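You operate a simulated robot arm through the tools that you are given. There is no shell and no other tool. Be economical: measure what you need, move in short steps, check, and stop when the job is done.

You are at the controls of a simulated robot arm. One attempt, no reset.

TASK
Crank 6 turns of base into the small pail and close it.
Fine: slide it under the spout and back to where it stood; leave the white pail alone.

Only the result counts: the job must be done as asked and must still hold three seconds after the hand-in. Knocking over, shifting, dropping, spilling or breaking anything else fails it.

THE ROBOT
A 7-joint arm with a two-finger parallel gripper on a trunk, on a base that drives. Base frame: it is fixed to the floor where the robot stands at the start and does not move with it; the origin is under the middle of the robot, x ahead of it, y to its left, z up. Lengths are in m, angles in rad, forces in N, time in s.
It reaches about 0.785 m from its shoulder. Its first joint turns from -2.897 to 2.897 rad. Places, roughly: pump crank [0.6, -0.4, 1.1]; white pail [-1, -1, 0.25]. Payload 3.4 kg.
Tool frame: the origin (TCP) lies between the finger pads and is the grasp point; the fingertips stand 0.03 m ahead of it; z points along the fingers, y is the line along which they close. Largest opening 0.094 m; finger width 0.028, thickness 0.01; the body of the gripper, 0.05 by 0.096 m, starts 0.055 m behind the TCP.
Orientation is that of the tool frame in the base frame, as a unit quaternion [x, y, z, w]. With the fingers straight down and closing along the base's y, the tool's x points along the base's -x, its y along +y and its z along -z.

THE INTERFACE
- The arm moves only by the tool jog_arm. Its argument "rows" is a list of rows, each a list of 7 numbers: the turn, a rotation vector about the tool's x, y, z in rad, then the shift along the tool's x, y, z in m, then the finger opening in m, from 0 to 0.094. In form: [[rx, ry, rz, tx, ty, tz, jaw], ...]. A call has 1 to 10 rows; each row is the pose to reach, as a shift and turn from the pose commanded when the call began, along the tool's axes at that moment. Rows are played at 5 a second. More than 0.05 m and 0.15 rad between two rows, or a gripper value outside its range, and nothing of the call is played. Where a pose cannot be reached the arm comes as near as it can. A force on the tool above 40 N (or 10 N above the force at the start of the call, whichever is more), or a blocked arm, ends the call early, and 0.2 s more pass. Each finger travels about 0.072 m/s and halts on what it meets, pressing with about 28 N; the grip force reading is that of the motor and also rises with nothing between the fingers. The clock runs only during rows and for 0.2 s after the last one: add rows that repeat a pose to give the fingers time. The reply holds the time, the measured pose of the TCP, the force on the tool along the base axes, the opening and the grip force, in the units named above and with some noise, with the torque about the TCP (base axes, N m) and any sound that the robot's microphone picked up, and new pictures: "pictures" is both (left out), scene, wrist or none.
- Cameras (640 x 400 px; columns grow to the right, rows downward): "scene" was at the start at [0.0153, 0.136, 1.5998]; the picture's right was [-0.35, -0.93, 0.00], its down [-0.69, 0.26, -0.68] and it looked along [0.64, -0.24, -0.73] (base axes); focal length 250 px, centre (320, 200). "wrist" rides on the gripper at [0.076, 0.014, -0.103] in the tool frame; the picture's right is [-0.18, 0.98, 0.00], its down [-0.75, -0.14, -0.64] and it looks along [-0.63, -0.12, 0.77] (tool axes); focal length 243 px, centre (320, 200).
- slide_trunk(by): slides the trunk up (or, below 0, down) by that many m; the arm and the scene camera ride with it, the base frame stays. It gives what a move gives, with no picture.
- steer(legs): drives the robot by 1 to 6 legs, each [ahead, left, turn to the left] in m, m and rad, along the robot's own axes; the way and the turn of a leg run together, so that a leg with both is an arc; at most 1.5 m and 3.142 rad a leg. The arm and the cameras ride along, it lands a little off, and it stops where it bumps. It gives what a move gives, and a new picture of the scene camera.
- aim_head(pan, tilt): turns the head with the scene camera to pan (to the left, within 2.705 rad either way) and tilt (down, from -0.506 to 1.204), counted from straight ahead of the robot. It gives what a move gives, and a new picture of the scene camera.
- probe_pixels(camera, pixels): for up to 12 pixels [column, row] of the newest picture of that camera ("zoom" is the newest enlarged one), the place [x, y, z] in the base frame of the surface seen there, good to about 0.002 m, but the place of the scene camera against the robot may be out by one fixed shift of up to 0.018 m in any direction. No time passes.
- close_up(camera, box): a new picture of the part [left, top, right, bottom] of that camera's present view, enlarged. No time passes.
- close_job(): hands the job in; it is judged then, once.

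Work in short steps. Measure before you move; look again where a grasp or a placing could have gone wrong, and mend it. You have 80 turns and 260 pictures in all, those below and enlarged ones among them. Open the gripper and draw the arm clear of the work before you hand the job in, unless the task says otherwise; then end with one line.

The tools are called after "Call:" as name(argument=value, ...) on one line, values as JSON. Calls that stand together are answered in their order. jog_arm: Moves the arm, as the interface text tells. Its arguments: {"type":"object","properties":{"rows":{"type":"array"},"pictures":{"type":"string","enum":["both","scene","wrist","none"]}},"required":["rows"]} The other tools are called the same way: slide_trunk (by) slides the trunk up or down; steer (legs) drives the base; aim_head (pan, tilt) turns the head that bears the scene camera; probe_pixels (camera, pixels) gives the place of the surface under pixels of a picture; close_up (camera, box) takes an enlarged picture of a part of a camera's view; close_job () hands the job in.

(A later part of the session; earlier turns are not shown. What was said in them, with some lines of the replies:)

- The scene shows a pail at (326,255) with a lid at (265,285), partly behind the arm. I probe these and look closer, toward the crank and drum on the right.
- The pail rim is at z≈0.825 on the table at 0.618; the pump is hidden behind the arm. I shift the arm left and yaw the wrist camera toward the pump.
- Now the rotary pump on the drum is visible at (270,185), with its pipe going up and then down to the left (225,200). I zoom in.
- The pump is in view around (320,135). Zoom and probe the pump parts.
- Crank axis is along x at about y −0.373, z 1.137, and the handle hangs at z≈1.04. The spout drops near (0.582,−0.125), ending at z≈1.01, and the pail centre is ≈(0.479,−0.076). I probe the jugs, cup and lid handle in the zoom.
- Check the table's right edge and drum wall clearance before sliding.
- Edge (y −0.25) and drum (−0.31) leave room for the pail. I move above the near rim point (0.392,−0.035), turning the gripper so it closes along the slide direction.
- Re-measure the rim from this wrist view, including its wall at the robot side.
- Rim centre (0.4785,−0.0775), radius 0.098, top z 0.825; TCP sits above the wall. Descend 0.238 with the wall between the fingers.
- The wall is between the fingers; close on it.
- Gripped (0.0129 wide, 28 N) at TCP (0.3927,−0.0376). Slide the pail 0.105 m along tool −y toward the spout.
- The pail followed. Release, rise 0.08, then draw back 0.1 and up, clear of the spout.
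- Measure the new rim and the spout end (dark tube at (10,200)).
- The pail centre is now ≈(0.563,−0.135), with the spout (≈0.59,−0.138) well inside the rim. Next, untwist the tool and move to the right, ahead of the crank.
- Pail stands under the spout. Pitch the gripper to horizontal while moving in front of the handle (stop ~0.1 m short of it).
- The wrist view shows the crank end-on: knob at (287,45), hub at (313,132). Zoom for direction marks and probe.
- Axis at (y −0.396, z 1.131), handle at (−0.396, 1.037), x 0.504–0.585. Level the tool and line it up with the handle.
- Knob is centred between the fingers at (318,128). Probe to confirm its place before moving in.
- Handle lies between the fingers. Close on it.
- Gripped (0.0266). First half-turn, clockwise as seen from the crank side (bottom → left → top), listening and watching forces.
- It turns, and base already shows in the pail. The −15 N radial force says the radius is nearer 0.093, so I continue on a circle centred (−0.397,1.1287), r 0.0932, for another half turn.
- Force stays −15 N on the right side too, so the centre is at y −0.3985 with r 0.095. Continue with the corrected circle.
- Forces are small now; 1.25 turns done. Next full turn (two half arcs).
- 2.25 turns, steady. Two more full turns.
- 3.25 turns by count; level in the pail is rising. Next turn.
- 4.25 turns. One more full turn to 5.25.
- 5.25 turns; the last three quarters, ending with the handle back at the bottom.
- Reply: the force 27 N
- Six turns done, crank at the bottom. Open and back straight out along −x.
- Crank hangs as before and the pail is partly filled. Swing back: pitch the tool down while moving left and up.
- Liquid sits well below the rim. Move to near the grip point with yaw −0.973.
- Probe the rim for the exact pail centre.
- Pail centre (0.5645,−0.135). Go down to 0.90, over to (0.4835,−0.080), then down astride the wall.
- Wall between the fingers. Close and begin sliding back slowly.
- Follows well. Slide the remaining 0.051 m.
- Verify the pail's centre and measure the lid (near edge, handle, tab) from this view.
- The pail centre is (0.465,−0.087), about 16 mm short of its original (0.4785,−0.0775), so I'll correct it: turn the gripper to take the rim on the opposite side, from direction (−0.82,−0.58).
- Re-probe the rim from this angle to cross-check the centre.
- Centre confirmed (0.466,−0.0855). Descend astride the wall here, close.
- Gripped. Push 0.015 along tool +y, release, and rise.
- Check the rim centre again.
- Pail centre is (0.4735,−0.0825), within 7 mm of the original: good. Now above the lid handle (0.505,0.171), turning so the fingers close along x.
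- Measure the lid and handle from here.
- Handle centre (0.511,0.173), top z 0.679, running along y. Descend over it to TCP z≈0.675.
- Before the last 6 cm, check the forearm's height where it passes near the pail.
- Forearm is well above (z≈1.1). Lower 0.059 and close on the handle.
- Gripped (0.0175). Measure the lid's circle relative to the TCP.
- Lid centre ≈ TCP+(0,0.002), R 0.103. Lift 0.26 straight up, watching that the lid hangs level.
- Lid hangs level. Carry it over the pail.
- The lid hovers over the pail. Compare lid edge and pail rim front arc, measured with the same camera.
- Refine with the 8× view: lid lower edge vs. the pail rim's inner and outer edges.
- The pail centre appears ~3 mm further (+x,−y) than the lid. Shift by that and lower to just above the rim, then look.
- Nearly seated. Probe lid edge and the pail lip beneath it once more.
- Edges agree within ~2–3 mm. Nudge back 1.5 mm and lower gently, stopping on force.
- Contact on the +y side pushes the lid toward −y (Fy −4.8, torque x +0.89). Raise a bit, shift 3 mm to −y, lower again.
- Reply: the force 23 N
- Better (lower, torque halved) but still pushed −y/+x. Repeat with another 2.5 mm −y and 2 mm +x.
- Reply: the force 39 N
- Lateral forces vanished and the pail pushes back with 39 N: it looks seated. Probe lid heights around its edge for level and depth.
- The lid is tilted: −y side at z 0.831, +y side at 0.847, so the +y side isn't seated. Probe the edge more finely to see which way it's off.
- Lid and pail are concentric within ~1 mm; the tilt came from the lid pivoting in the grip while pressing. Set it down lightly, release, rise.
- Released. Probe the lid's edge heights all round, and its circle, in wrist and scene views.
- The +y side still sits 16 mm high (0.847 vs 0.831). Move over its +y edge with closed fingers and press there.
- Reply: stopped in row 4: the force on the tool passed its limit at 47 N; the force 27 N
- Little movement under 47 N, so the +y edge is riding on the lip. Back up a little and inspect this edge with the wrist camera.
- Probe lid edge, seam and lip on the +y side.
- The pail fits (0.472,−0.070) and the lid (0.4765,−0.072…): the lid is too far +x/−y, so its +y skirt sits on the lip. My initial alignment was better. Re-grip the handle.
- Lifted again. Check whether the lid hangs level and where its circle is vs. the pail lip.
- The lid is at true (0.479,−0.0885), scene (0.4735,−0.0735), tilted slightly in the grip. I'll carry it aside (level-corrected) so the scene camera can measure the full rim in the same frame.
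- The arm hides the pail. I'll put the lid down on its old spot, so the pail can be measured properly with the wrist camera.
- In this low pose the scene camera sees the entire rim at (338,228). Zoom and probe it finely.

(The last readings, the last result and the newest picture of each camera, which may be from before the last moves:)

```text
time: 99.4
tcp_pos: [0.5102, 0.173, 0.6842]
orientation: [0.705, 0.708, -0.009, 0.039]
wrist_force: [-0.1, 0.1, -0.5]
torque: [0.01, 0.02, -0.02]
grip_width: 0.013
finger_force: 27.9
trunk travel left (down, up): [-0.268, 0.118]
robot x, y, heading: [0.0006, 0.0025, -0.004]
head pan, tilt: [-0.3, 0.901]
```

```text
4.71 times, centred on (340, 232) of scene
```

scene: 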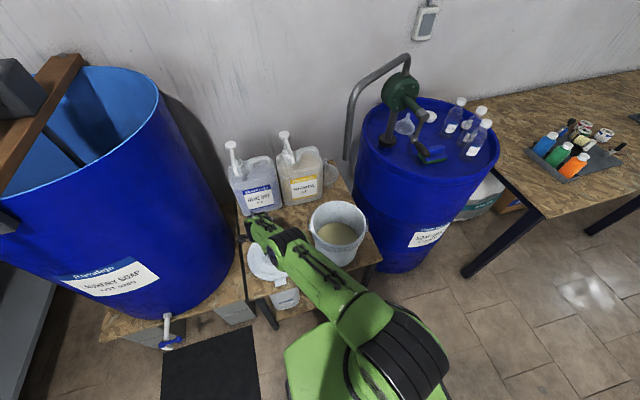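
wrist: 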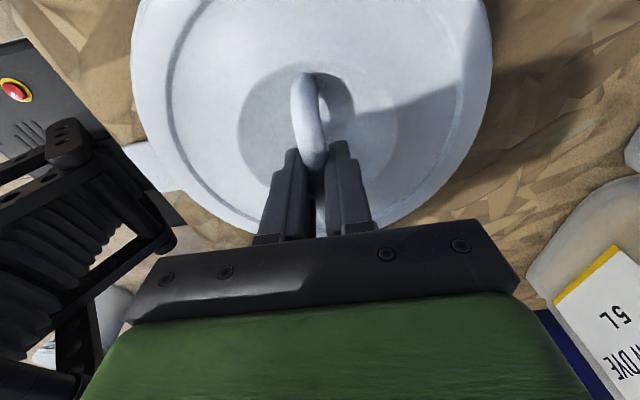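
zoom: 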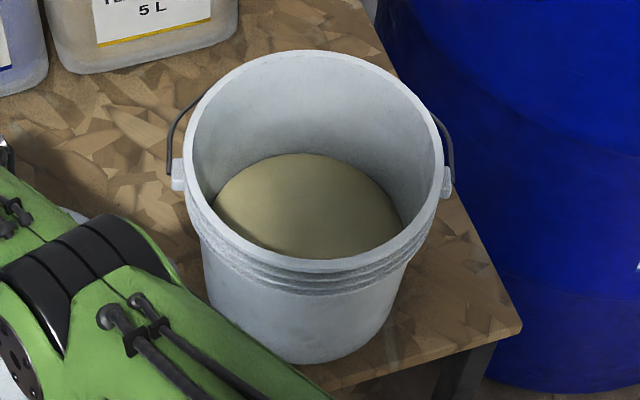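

Call:
probe_pixels(camera="zoom", pixels=[[188, 155], [198, 207], [238, 247], [312, 266], [380, 248], [425, 205], [438, 165], [417, 102], [370, 68], [312, 53], [252, 65], [208, 100]])

Call:
probe_pixels(camera="wrist", pixels=[[134, 60], [137, 110], [155, 155], [180, 190], [215, 218], [489, 50], [485, 100], [470, 145], [445, 180], [410, 208], [150, 20], [480, 15]])

```text
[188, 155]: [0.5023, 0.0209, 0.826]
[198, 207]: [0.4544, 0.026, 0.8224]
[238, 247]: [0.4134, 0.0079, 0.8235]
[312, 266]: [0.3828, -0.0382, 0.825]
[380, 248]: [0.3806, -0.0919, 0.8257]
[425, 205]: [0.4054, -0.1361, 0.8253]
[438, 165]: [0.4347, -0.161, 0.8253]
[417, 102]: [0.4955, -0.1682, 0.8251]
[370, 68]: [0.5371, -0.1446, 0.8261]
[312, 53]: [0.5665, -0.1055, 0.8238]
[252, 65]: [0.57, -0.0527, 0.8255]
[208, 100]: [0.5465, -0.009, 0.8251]
```

```text
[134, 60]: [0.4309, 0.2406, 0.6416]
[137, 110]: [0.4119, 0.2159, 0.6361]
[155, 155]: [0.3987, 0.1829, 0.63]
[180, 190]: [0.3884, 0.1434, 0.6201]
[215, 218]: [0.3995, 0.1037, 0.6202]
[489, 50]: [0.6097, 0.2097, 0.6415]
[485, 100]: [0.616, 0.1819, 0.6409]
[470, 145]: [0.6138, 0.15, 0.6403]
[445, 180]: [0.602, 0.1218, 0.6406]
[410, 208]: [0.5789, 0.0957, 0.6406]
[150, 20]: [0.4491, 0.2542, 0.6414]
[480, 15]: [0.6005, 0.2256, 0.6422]
```

Pail rim centre in the scene frame is (0.4755,−0.071), i.e. lid target about true (0.481,−0.086); the lid is now level in the grip. Lift and carry it back.

Call:
jog_arm(rows=[[0, 0, 0, 0, 0, -0.04, 0], [0, 0, 0, 0, 0, -0.09, 0], [0, 0, 0, 0, 0, -0.14, 0], [0, 0, 0, 0, 0, -0.19, 0], [0, 0, 0, 0, 0, -0.235, 0], [0, 0, 0, -0.045, -0.003, -0.24, 0], [0, 0, 0, -0.09, -0.006, -0.24, 0], [0, 0, 0, -0.135, -0.01, -0.24, 0], [0, 0, 0, -0.18, -0.013, -0.24, 0], [0, 0, 0, -0.225, -0.016, -0.24, 0]], pictures="none")

Call:
jog_arm(rows=[[0, 0, 0, -0.03, -0.002, 0, 0], [0, 0, 0, -0.053, -0.004, 0, 0], [0, 0, 0, -0.053, -0.004, 0, 0]])

Call:
close_up(camera="scene", box=[295, 190, 385, 260])

```text
time: 101.6
tcp_pos: [0.4867, -0.0337, 0.9353]
orientation: [0.706, 0.707, -0.009, 0.039]
wrist_force: [-0.5, -0.4, -1.0]
torque: [0.0, 0.02, 0.01]
grip_width: 0.0129
finger_force: 28.1
trunk travel left (down, up): [-0.268, 0.118]
robot x, y, heading: [-0.0007, 0.0008, -0.001]
head pan, tilt: [-0.3, 0.901]
```

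```text
time: 102.4
tcp_pos: [0.4812, -0.0875, 0.9408]
orientation: [0.706, 0.707, -0.008, 0.039]
wrist_force: [0.4, 1.0, -0.7]
torque: [0.01, 0.03, -0.02]
grip_width: 0.0129
finger_force: 28.1
trunk travel left (down, up): [-0.268, 0.118]
robot x, y, heading: [0.0014, 0.0012, 0.002]
head pan, tilt: [-0.3, 0.901]
```

scene: 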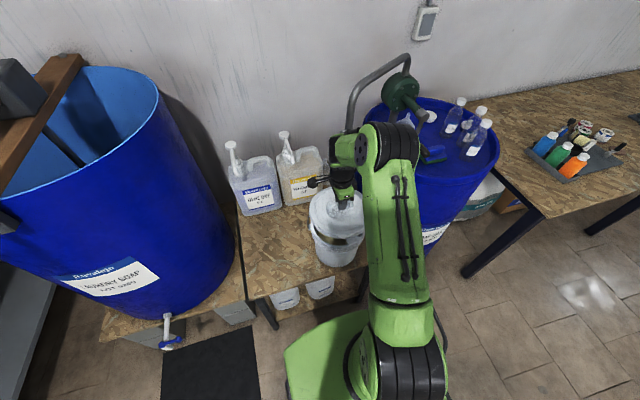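
wrist: 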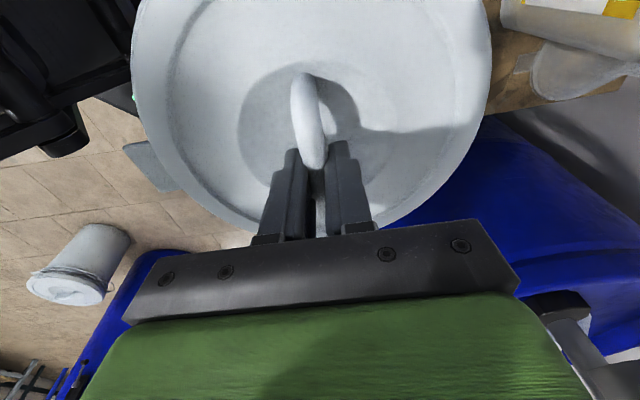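

```text
5.71 times, centred on (340, 225) of scene
```

zoom: 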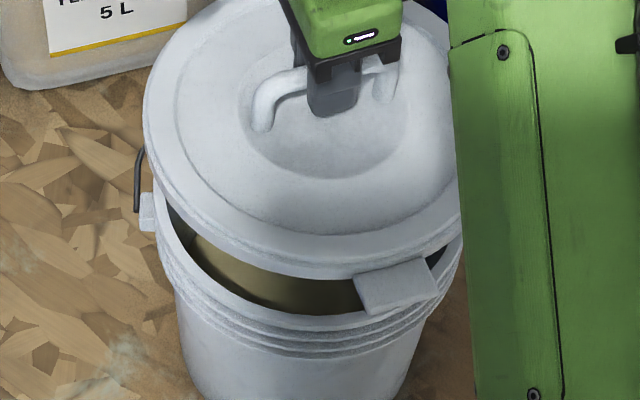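

Probe the lid's outer edge in the scene frame for a direct comparison with the rim centre (0.4755,−0.071).

Call:
probe_pixels(camera="zoom", pixels=[[147, 110], [147, 145], [165, 195], [200, 232], [250, 258], [310, 268], [345, 268], [160, 80], [190, 40], [440, 225], [455, 195], [180, 25]])

```text
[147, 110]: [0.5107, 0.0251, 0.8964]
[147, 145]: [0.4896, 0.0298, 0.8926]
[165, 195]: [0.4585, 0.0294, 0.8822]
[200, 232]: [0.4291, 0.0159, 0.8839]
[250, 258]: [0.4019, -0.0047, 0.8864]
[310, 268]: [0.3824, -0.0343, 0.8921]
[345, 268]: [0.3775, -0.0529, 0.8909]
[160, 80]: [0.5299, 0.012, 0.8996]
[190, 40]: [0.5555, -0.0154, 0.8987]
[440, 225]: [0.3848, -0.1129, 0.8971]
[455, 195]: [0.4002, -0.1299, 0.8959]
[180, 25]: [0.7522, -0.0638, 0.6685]
```

Lid ≈(0.4755,−0.072) vs rim (0.4755,−0.071): aligned within 1–2 mm and level. Lower until contact.

Call:
jog_arm(rows=[[0, 0, 0, 0.0013, -0.0005, 0.02, 0], [0, 0, 0, 0.0025, -0.001, 0.037, 0], [0, 0, 0, 0.0035, -0.0015, 0.048, 0], [0, 0, 0, 0.004, -0.002, 0.054, 0], [0, 0, 0, 0.0042, -0.002, 0.058, 0], [0, 0, 0, 0.0043, -0.002, 0.061, 0]], pictures="scene")

Call:
close_up(camera="scene", box=[295, 195, 375, 255])

```text
time: 103.8
tcp_pos: [0.4839, -0.0895, 0.8819]
orientation: [0.707, 0.706, -0.008, 0.041]
wrist_force: [6.4, -3.4, 14.2]
torque: [0.88, -0.06, -0.34]
grip_width: 0.0133
finger_force: 27.8
trunk travel left (down, up): [-0.268, 0.118]
robot x, y, heading: [-0.0011, -0.0046, 0.001]
head pan, tilt: [-0.3, 0.901]
```

scene: 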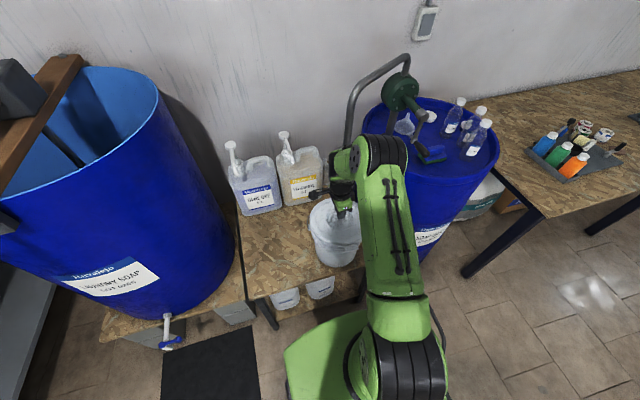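

```text
6.67 times, centred on (335, 225) of scene
```

zoom: 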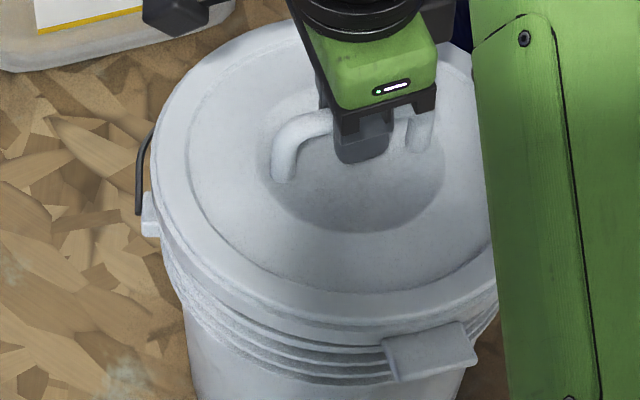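

Contact again on the +y side (torque x +0.88). Earlier −y shifts didn't cure it, so try 4 mm toward +y and 2 mm −x.

Call:
jog_arm(rows=[[0, 0, 0, 0, 0, -0.008, 0], [0, 0, 0, 0.004, -0.002, -0.008, 0], [0, 0, 0, 0.004, -0.002, -0.004, 0], [0, 0, 0, 0.004, -0.002, 0.0, 0], [0, 0, 0, 0.004, -0.002, 0.0, 0]], pictures="none")

Call:
close_up(camera="scene", box=[295, 195, 375, 255])

```text
time: 105.0
tcp_pos: [0.4795, -0.0844, 0.8797]
orientation: [0.705, 0.708, -0.009, 0.038]
wrist_force: [-1.8, 0.9, 2.0]
torque: [-0.3, -0.08, -0.11]
grip_width: 0.0129
finger_force: 28.7
trunk travel left (down, up): [-0.268, 0.118]
robot x, y, heading: [-0.0001, 0.0, 0.002]
head pan, tilt: [-0.3, 0.901]
```

```text
6.67 times, centred on (335, 225) of scene
```

zoom: 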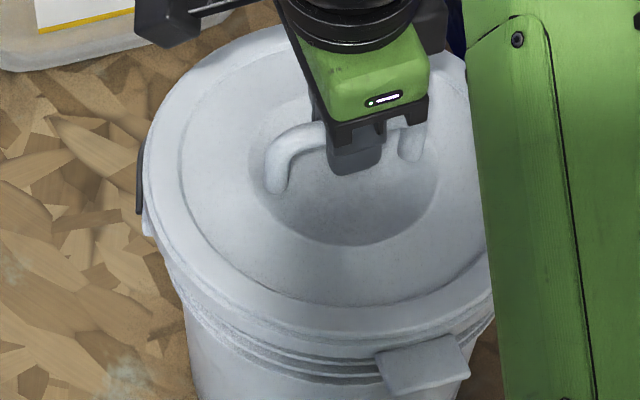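

Contact vanished (2 N) at this offset. Continue lowering in small steps.

Call:
jog_arm(rows=[[0, 0, 0, 0, 0, 0.003, 0], [0, 0, 0, 0, 0, 0.006, 0], [0, 0, 0, 0, 0, 0.009, 0], [0, 0, 0, 0, 0, 0.012, 0], [0, 0, 0, 0, 0, 0.012, 0]], pictures="none")

Call:
close_up(camera="scene", box=[295, 195, 375, 255])

```text
time: 106.0
tcp_pos: [0.4783, -0.0831, 0.8734]
orientation: [0.705, 0.708, -0.006, 0.041]
wrist_force: [-13.5, 4.9, 24.1]
torque: [-0.08, 0.12, -0.15]
grip_width: 0.0129
finger_force: 27.6
trunk travel left (down, up): [-0.268, 0.118]
robot x, y, heading: [0.0012, -0.0014, 0.003]
head pan, tilt: [-0.3, 0.901]
stopped in row 4: the force on the tool passed its limit at 43 N (the readings are from after the stop); the commanded pose is now the measured one
```

```text
6.67 times, centred on (335, 225) of scene
5 turns are left
```

zoom: 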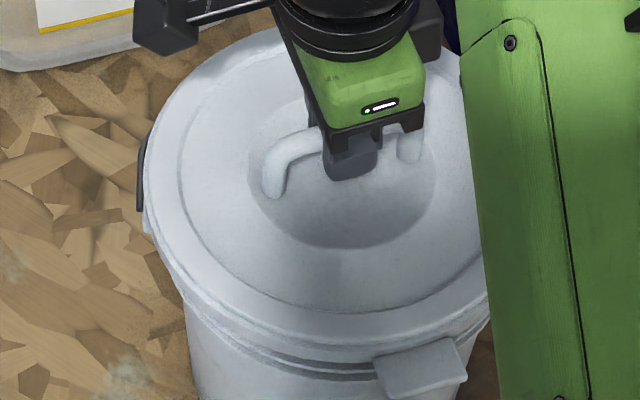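

The torques are balanced and the TCP is at 0.8734, so the lid top is at ≈0.830 all round: seated. Release, rise clear, and check the lid heights.

Call:
jog_arm(rows=[[0, 0, 0, 0, 0, 0, 0.02], [0, 0, 0, 0, 0, 0, 0.045], [0, 0, 0, 0, 0, 0, 0.05], [0, 0, 0, 0, 0, -0.03, 0.05], [0, 0, 0, 0, 0, -0.07, 0.05], [0, 0, 0, 0, 0, -0.11, 0.05], [0, 0, 0, 0.03, -0.02, -0.14, 0.05], [0, 0, 0, 0.06, -0.05, -0.16, 0.05]], pictures="scene")

Call:
close_up(camera="scene", box=[285, 185, 385, 265])

Call:
probe_pixels(camera="zoom", pixels=[[210, 170], [205, 200], [225, 240], [255, 265], [290, 285], [360, 297], [430, 268], [470, 225], [475, 190], [450, 135], [300, 85], [250, 110]])

```text
time: 107.8
tcp_pos: [0.4243, -0.0126, 1.0232]
orientation: [0.705, 0.708, -0.007, 0.039]
wrist_force: [-1.2, 0.1, 1.1]
torque: [0.0, 0.0, -0.03]
grip_width: 0.05
finger_force: 0.1
trunk travel left (down, up): [-0.268, 0.118]
robot x, y, heading: [-0.0025, 0.0029, -0.005]
head pan, tilt: [-0.3, 0.901]
heard: snap
```

scene: 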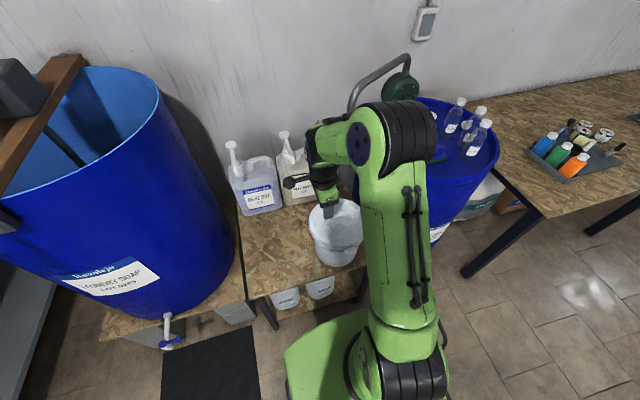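

```text
5.00 times, centred on (335, 225) of scene
```

zoom: 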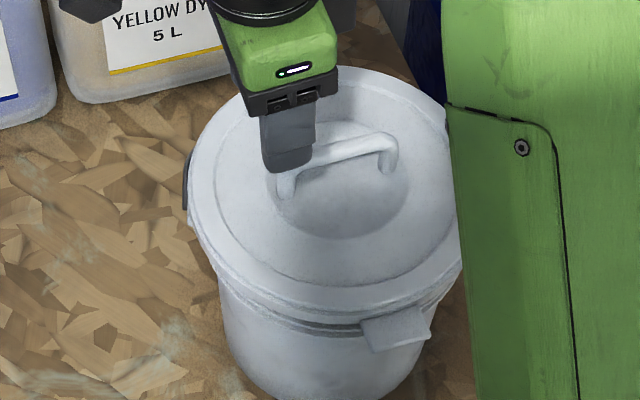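

```text
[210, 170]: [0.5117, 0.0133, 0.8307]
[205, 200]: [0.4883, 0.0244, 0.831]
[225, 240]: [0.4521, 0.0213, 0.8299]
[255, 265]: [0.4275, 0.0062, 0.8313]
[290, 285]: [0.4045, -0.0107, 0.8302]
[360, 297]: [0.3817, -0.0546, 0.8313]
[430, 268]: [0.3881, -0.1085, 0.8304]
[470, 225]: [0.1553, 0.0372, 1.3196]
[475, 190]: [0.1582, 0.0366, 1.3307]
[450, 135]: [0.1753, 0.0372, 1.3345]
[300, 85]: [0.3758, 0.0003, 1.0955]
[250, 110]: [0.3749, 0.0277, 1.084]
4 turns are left
```

A snap was heard and the lid is level at z 0.831 all round. The pail is within about 1 cm of where it first stood, and the gripper is open and clear. Hand in.

Call:
close_job()

```text
The job is handed in.
```

I cranked six turns of base into the small pail, slid it back to within about 1 cm of where it stood, and snapped its lid shut; I left the white pail alone.
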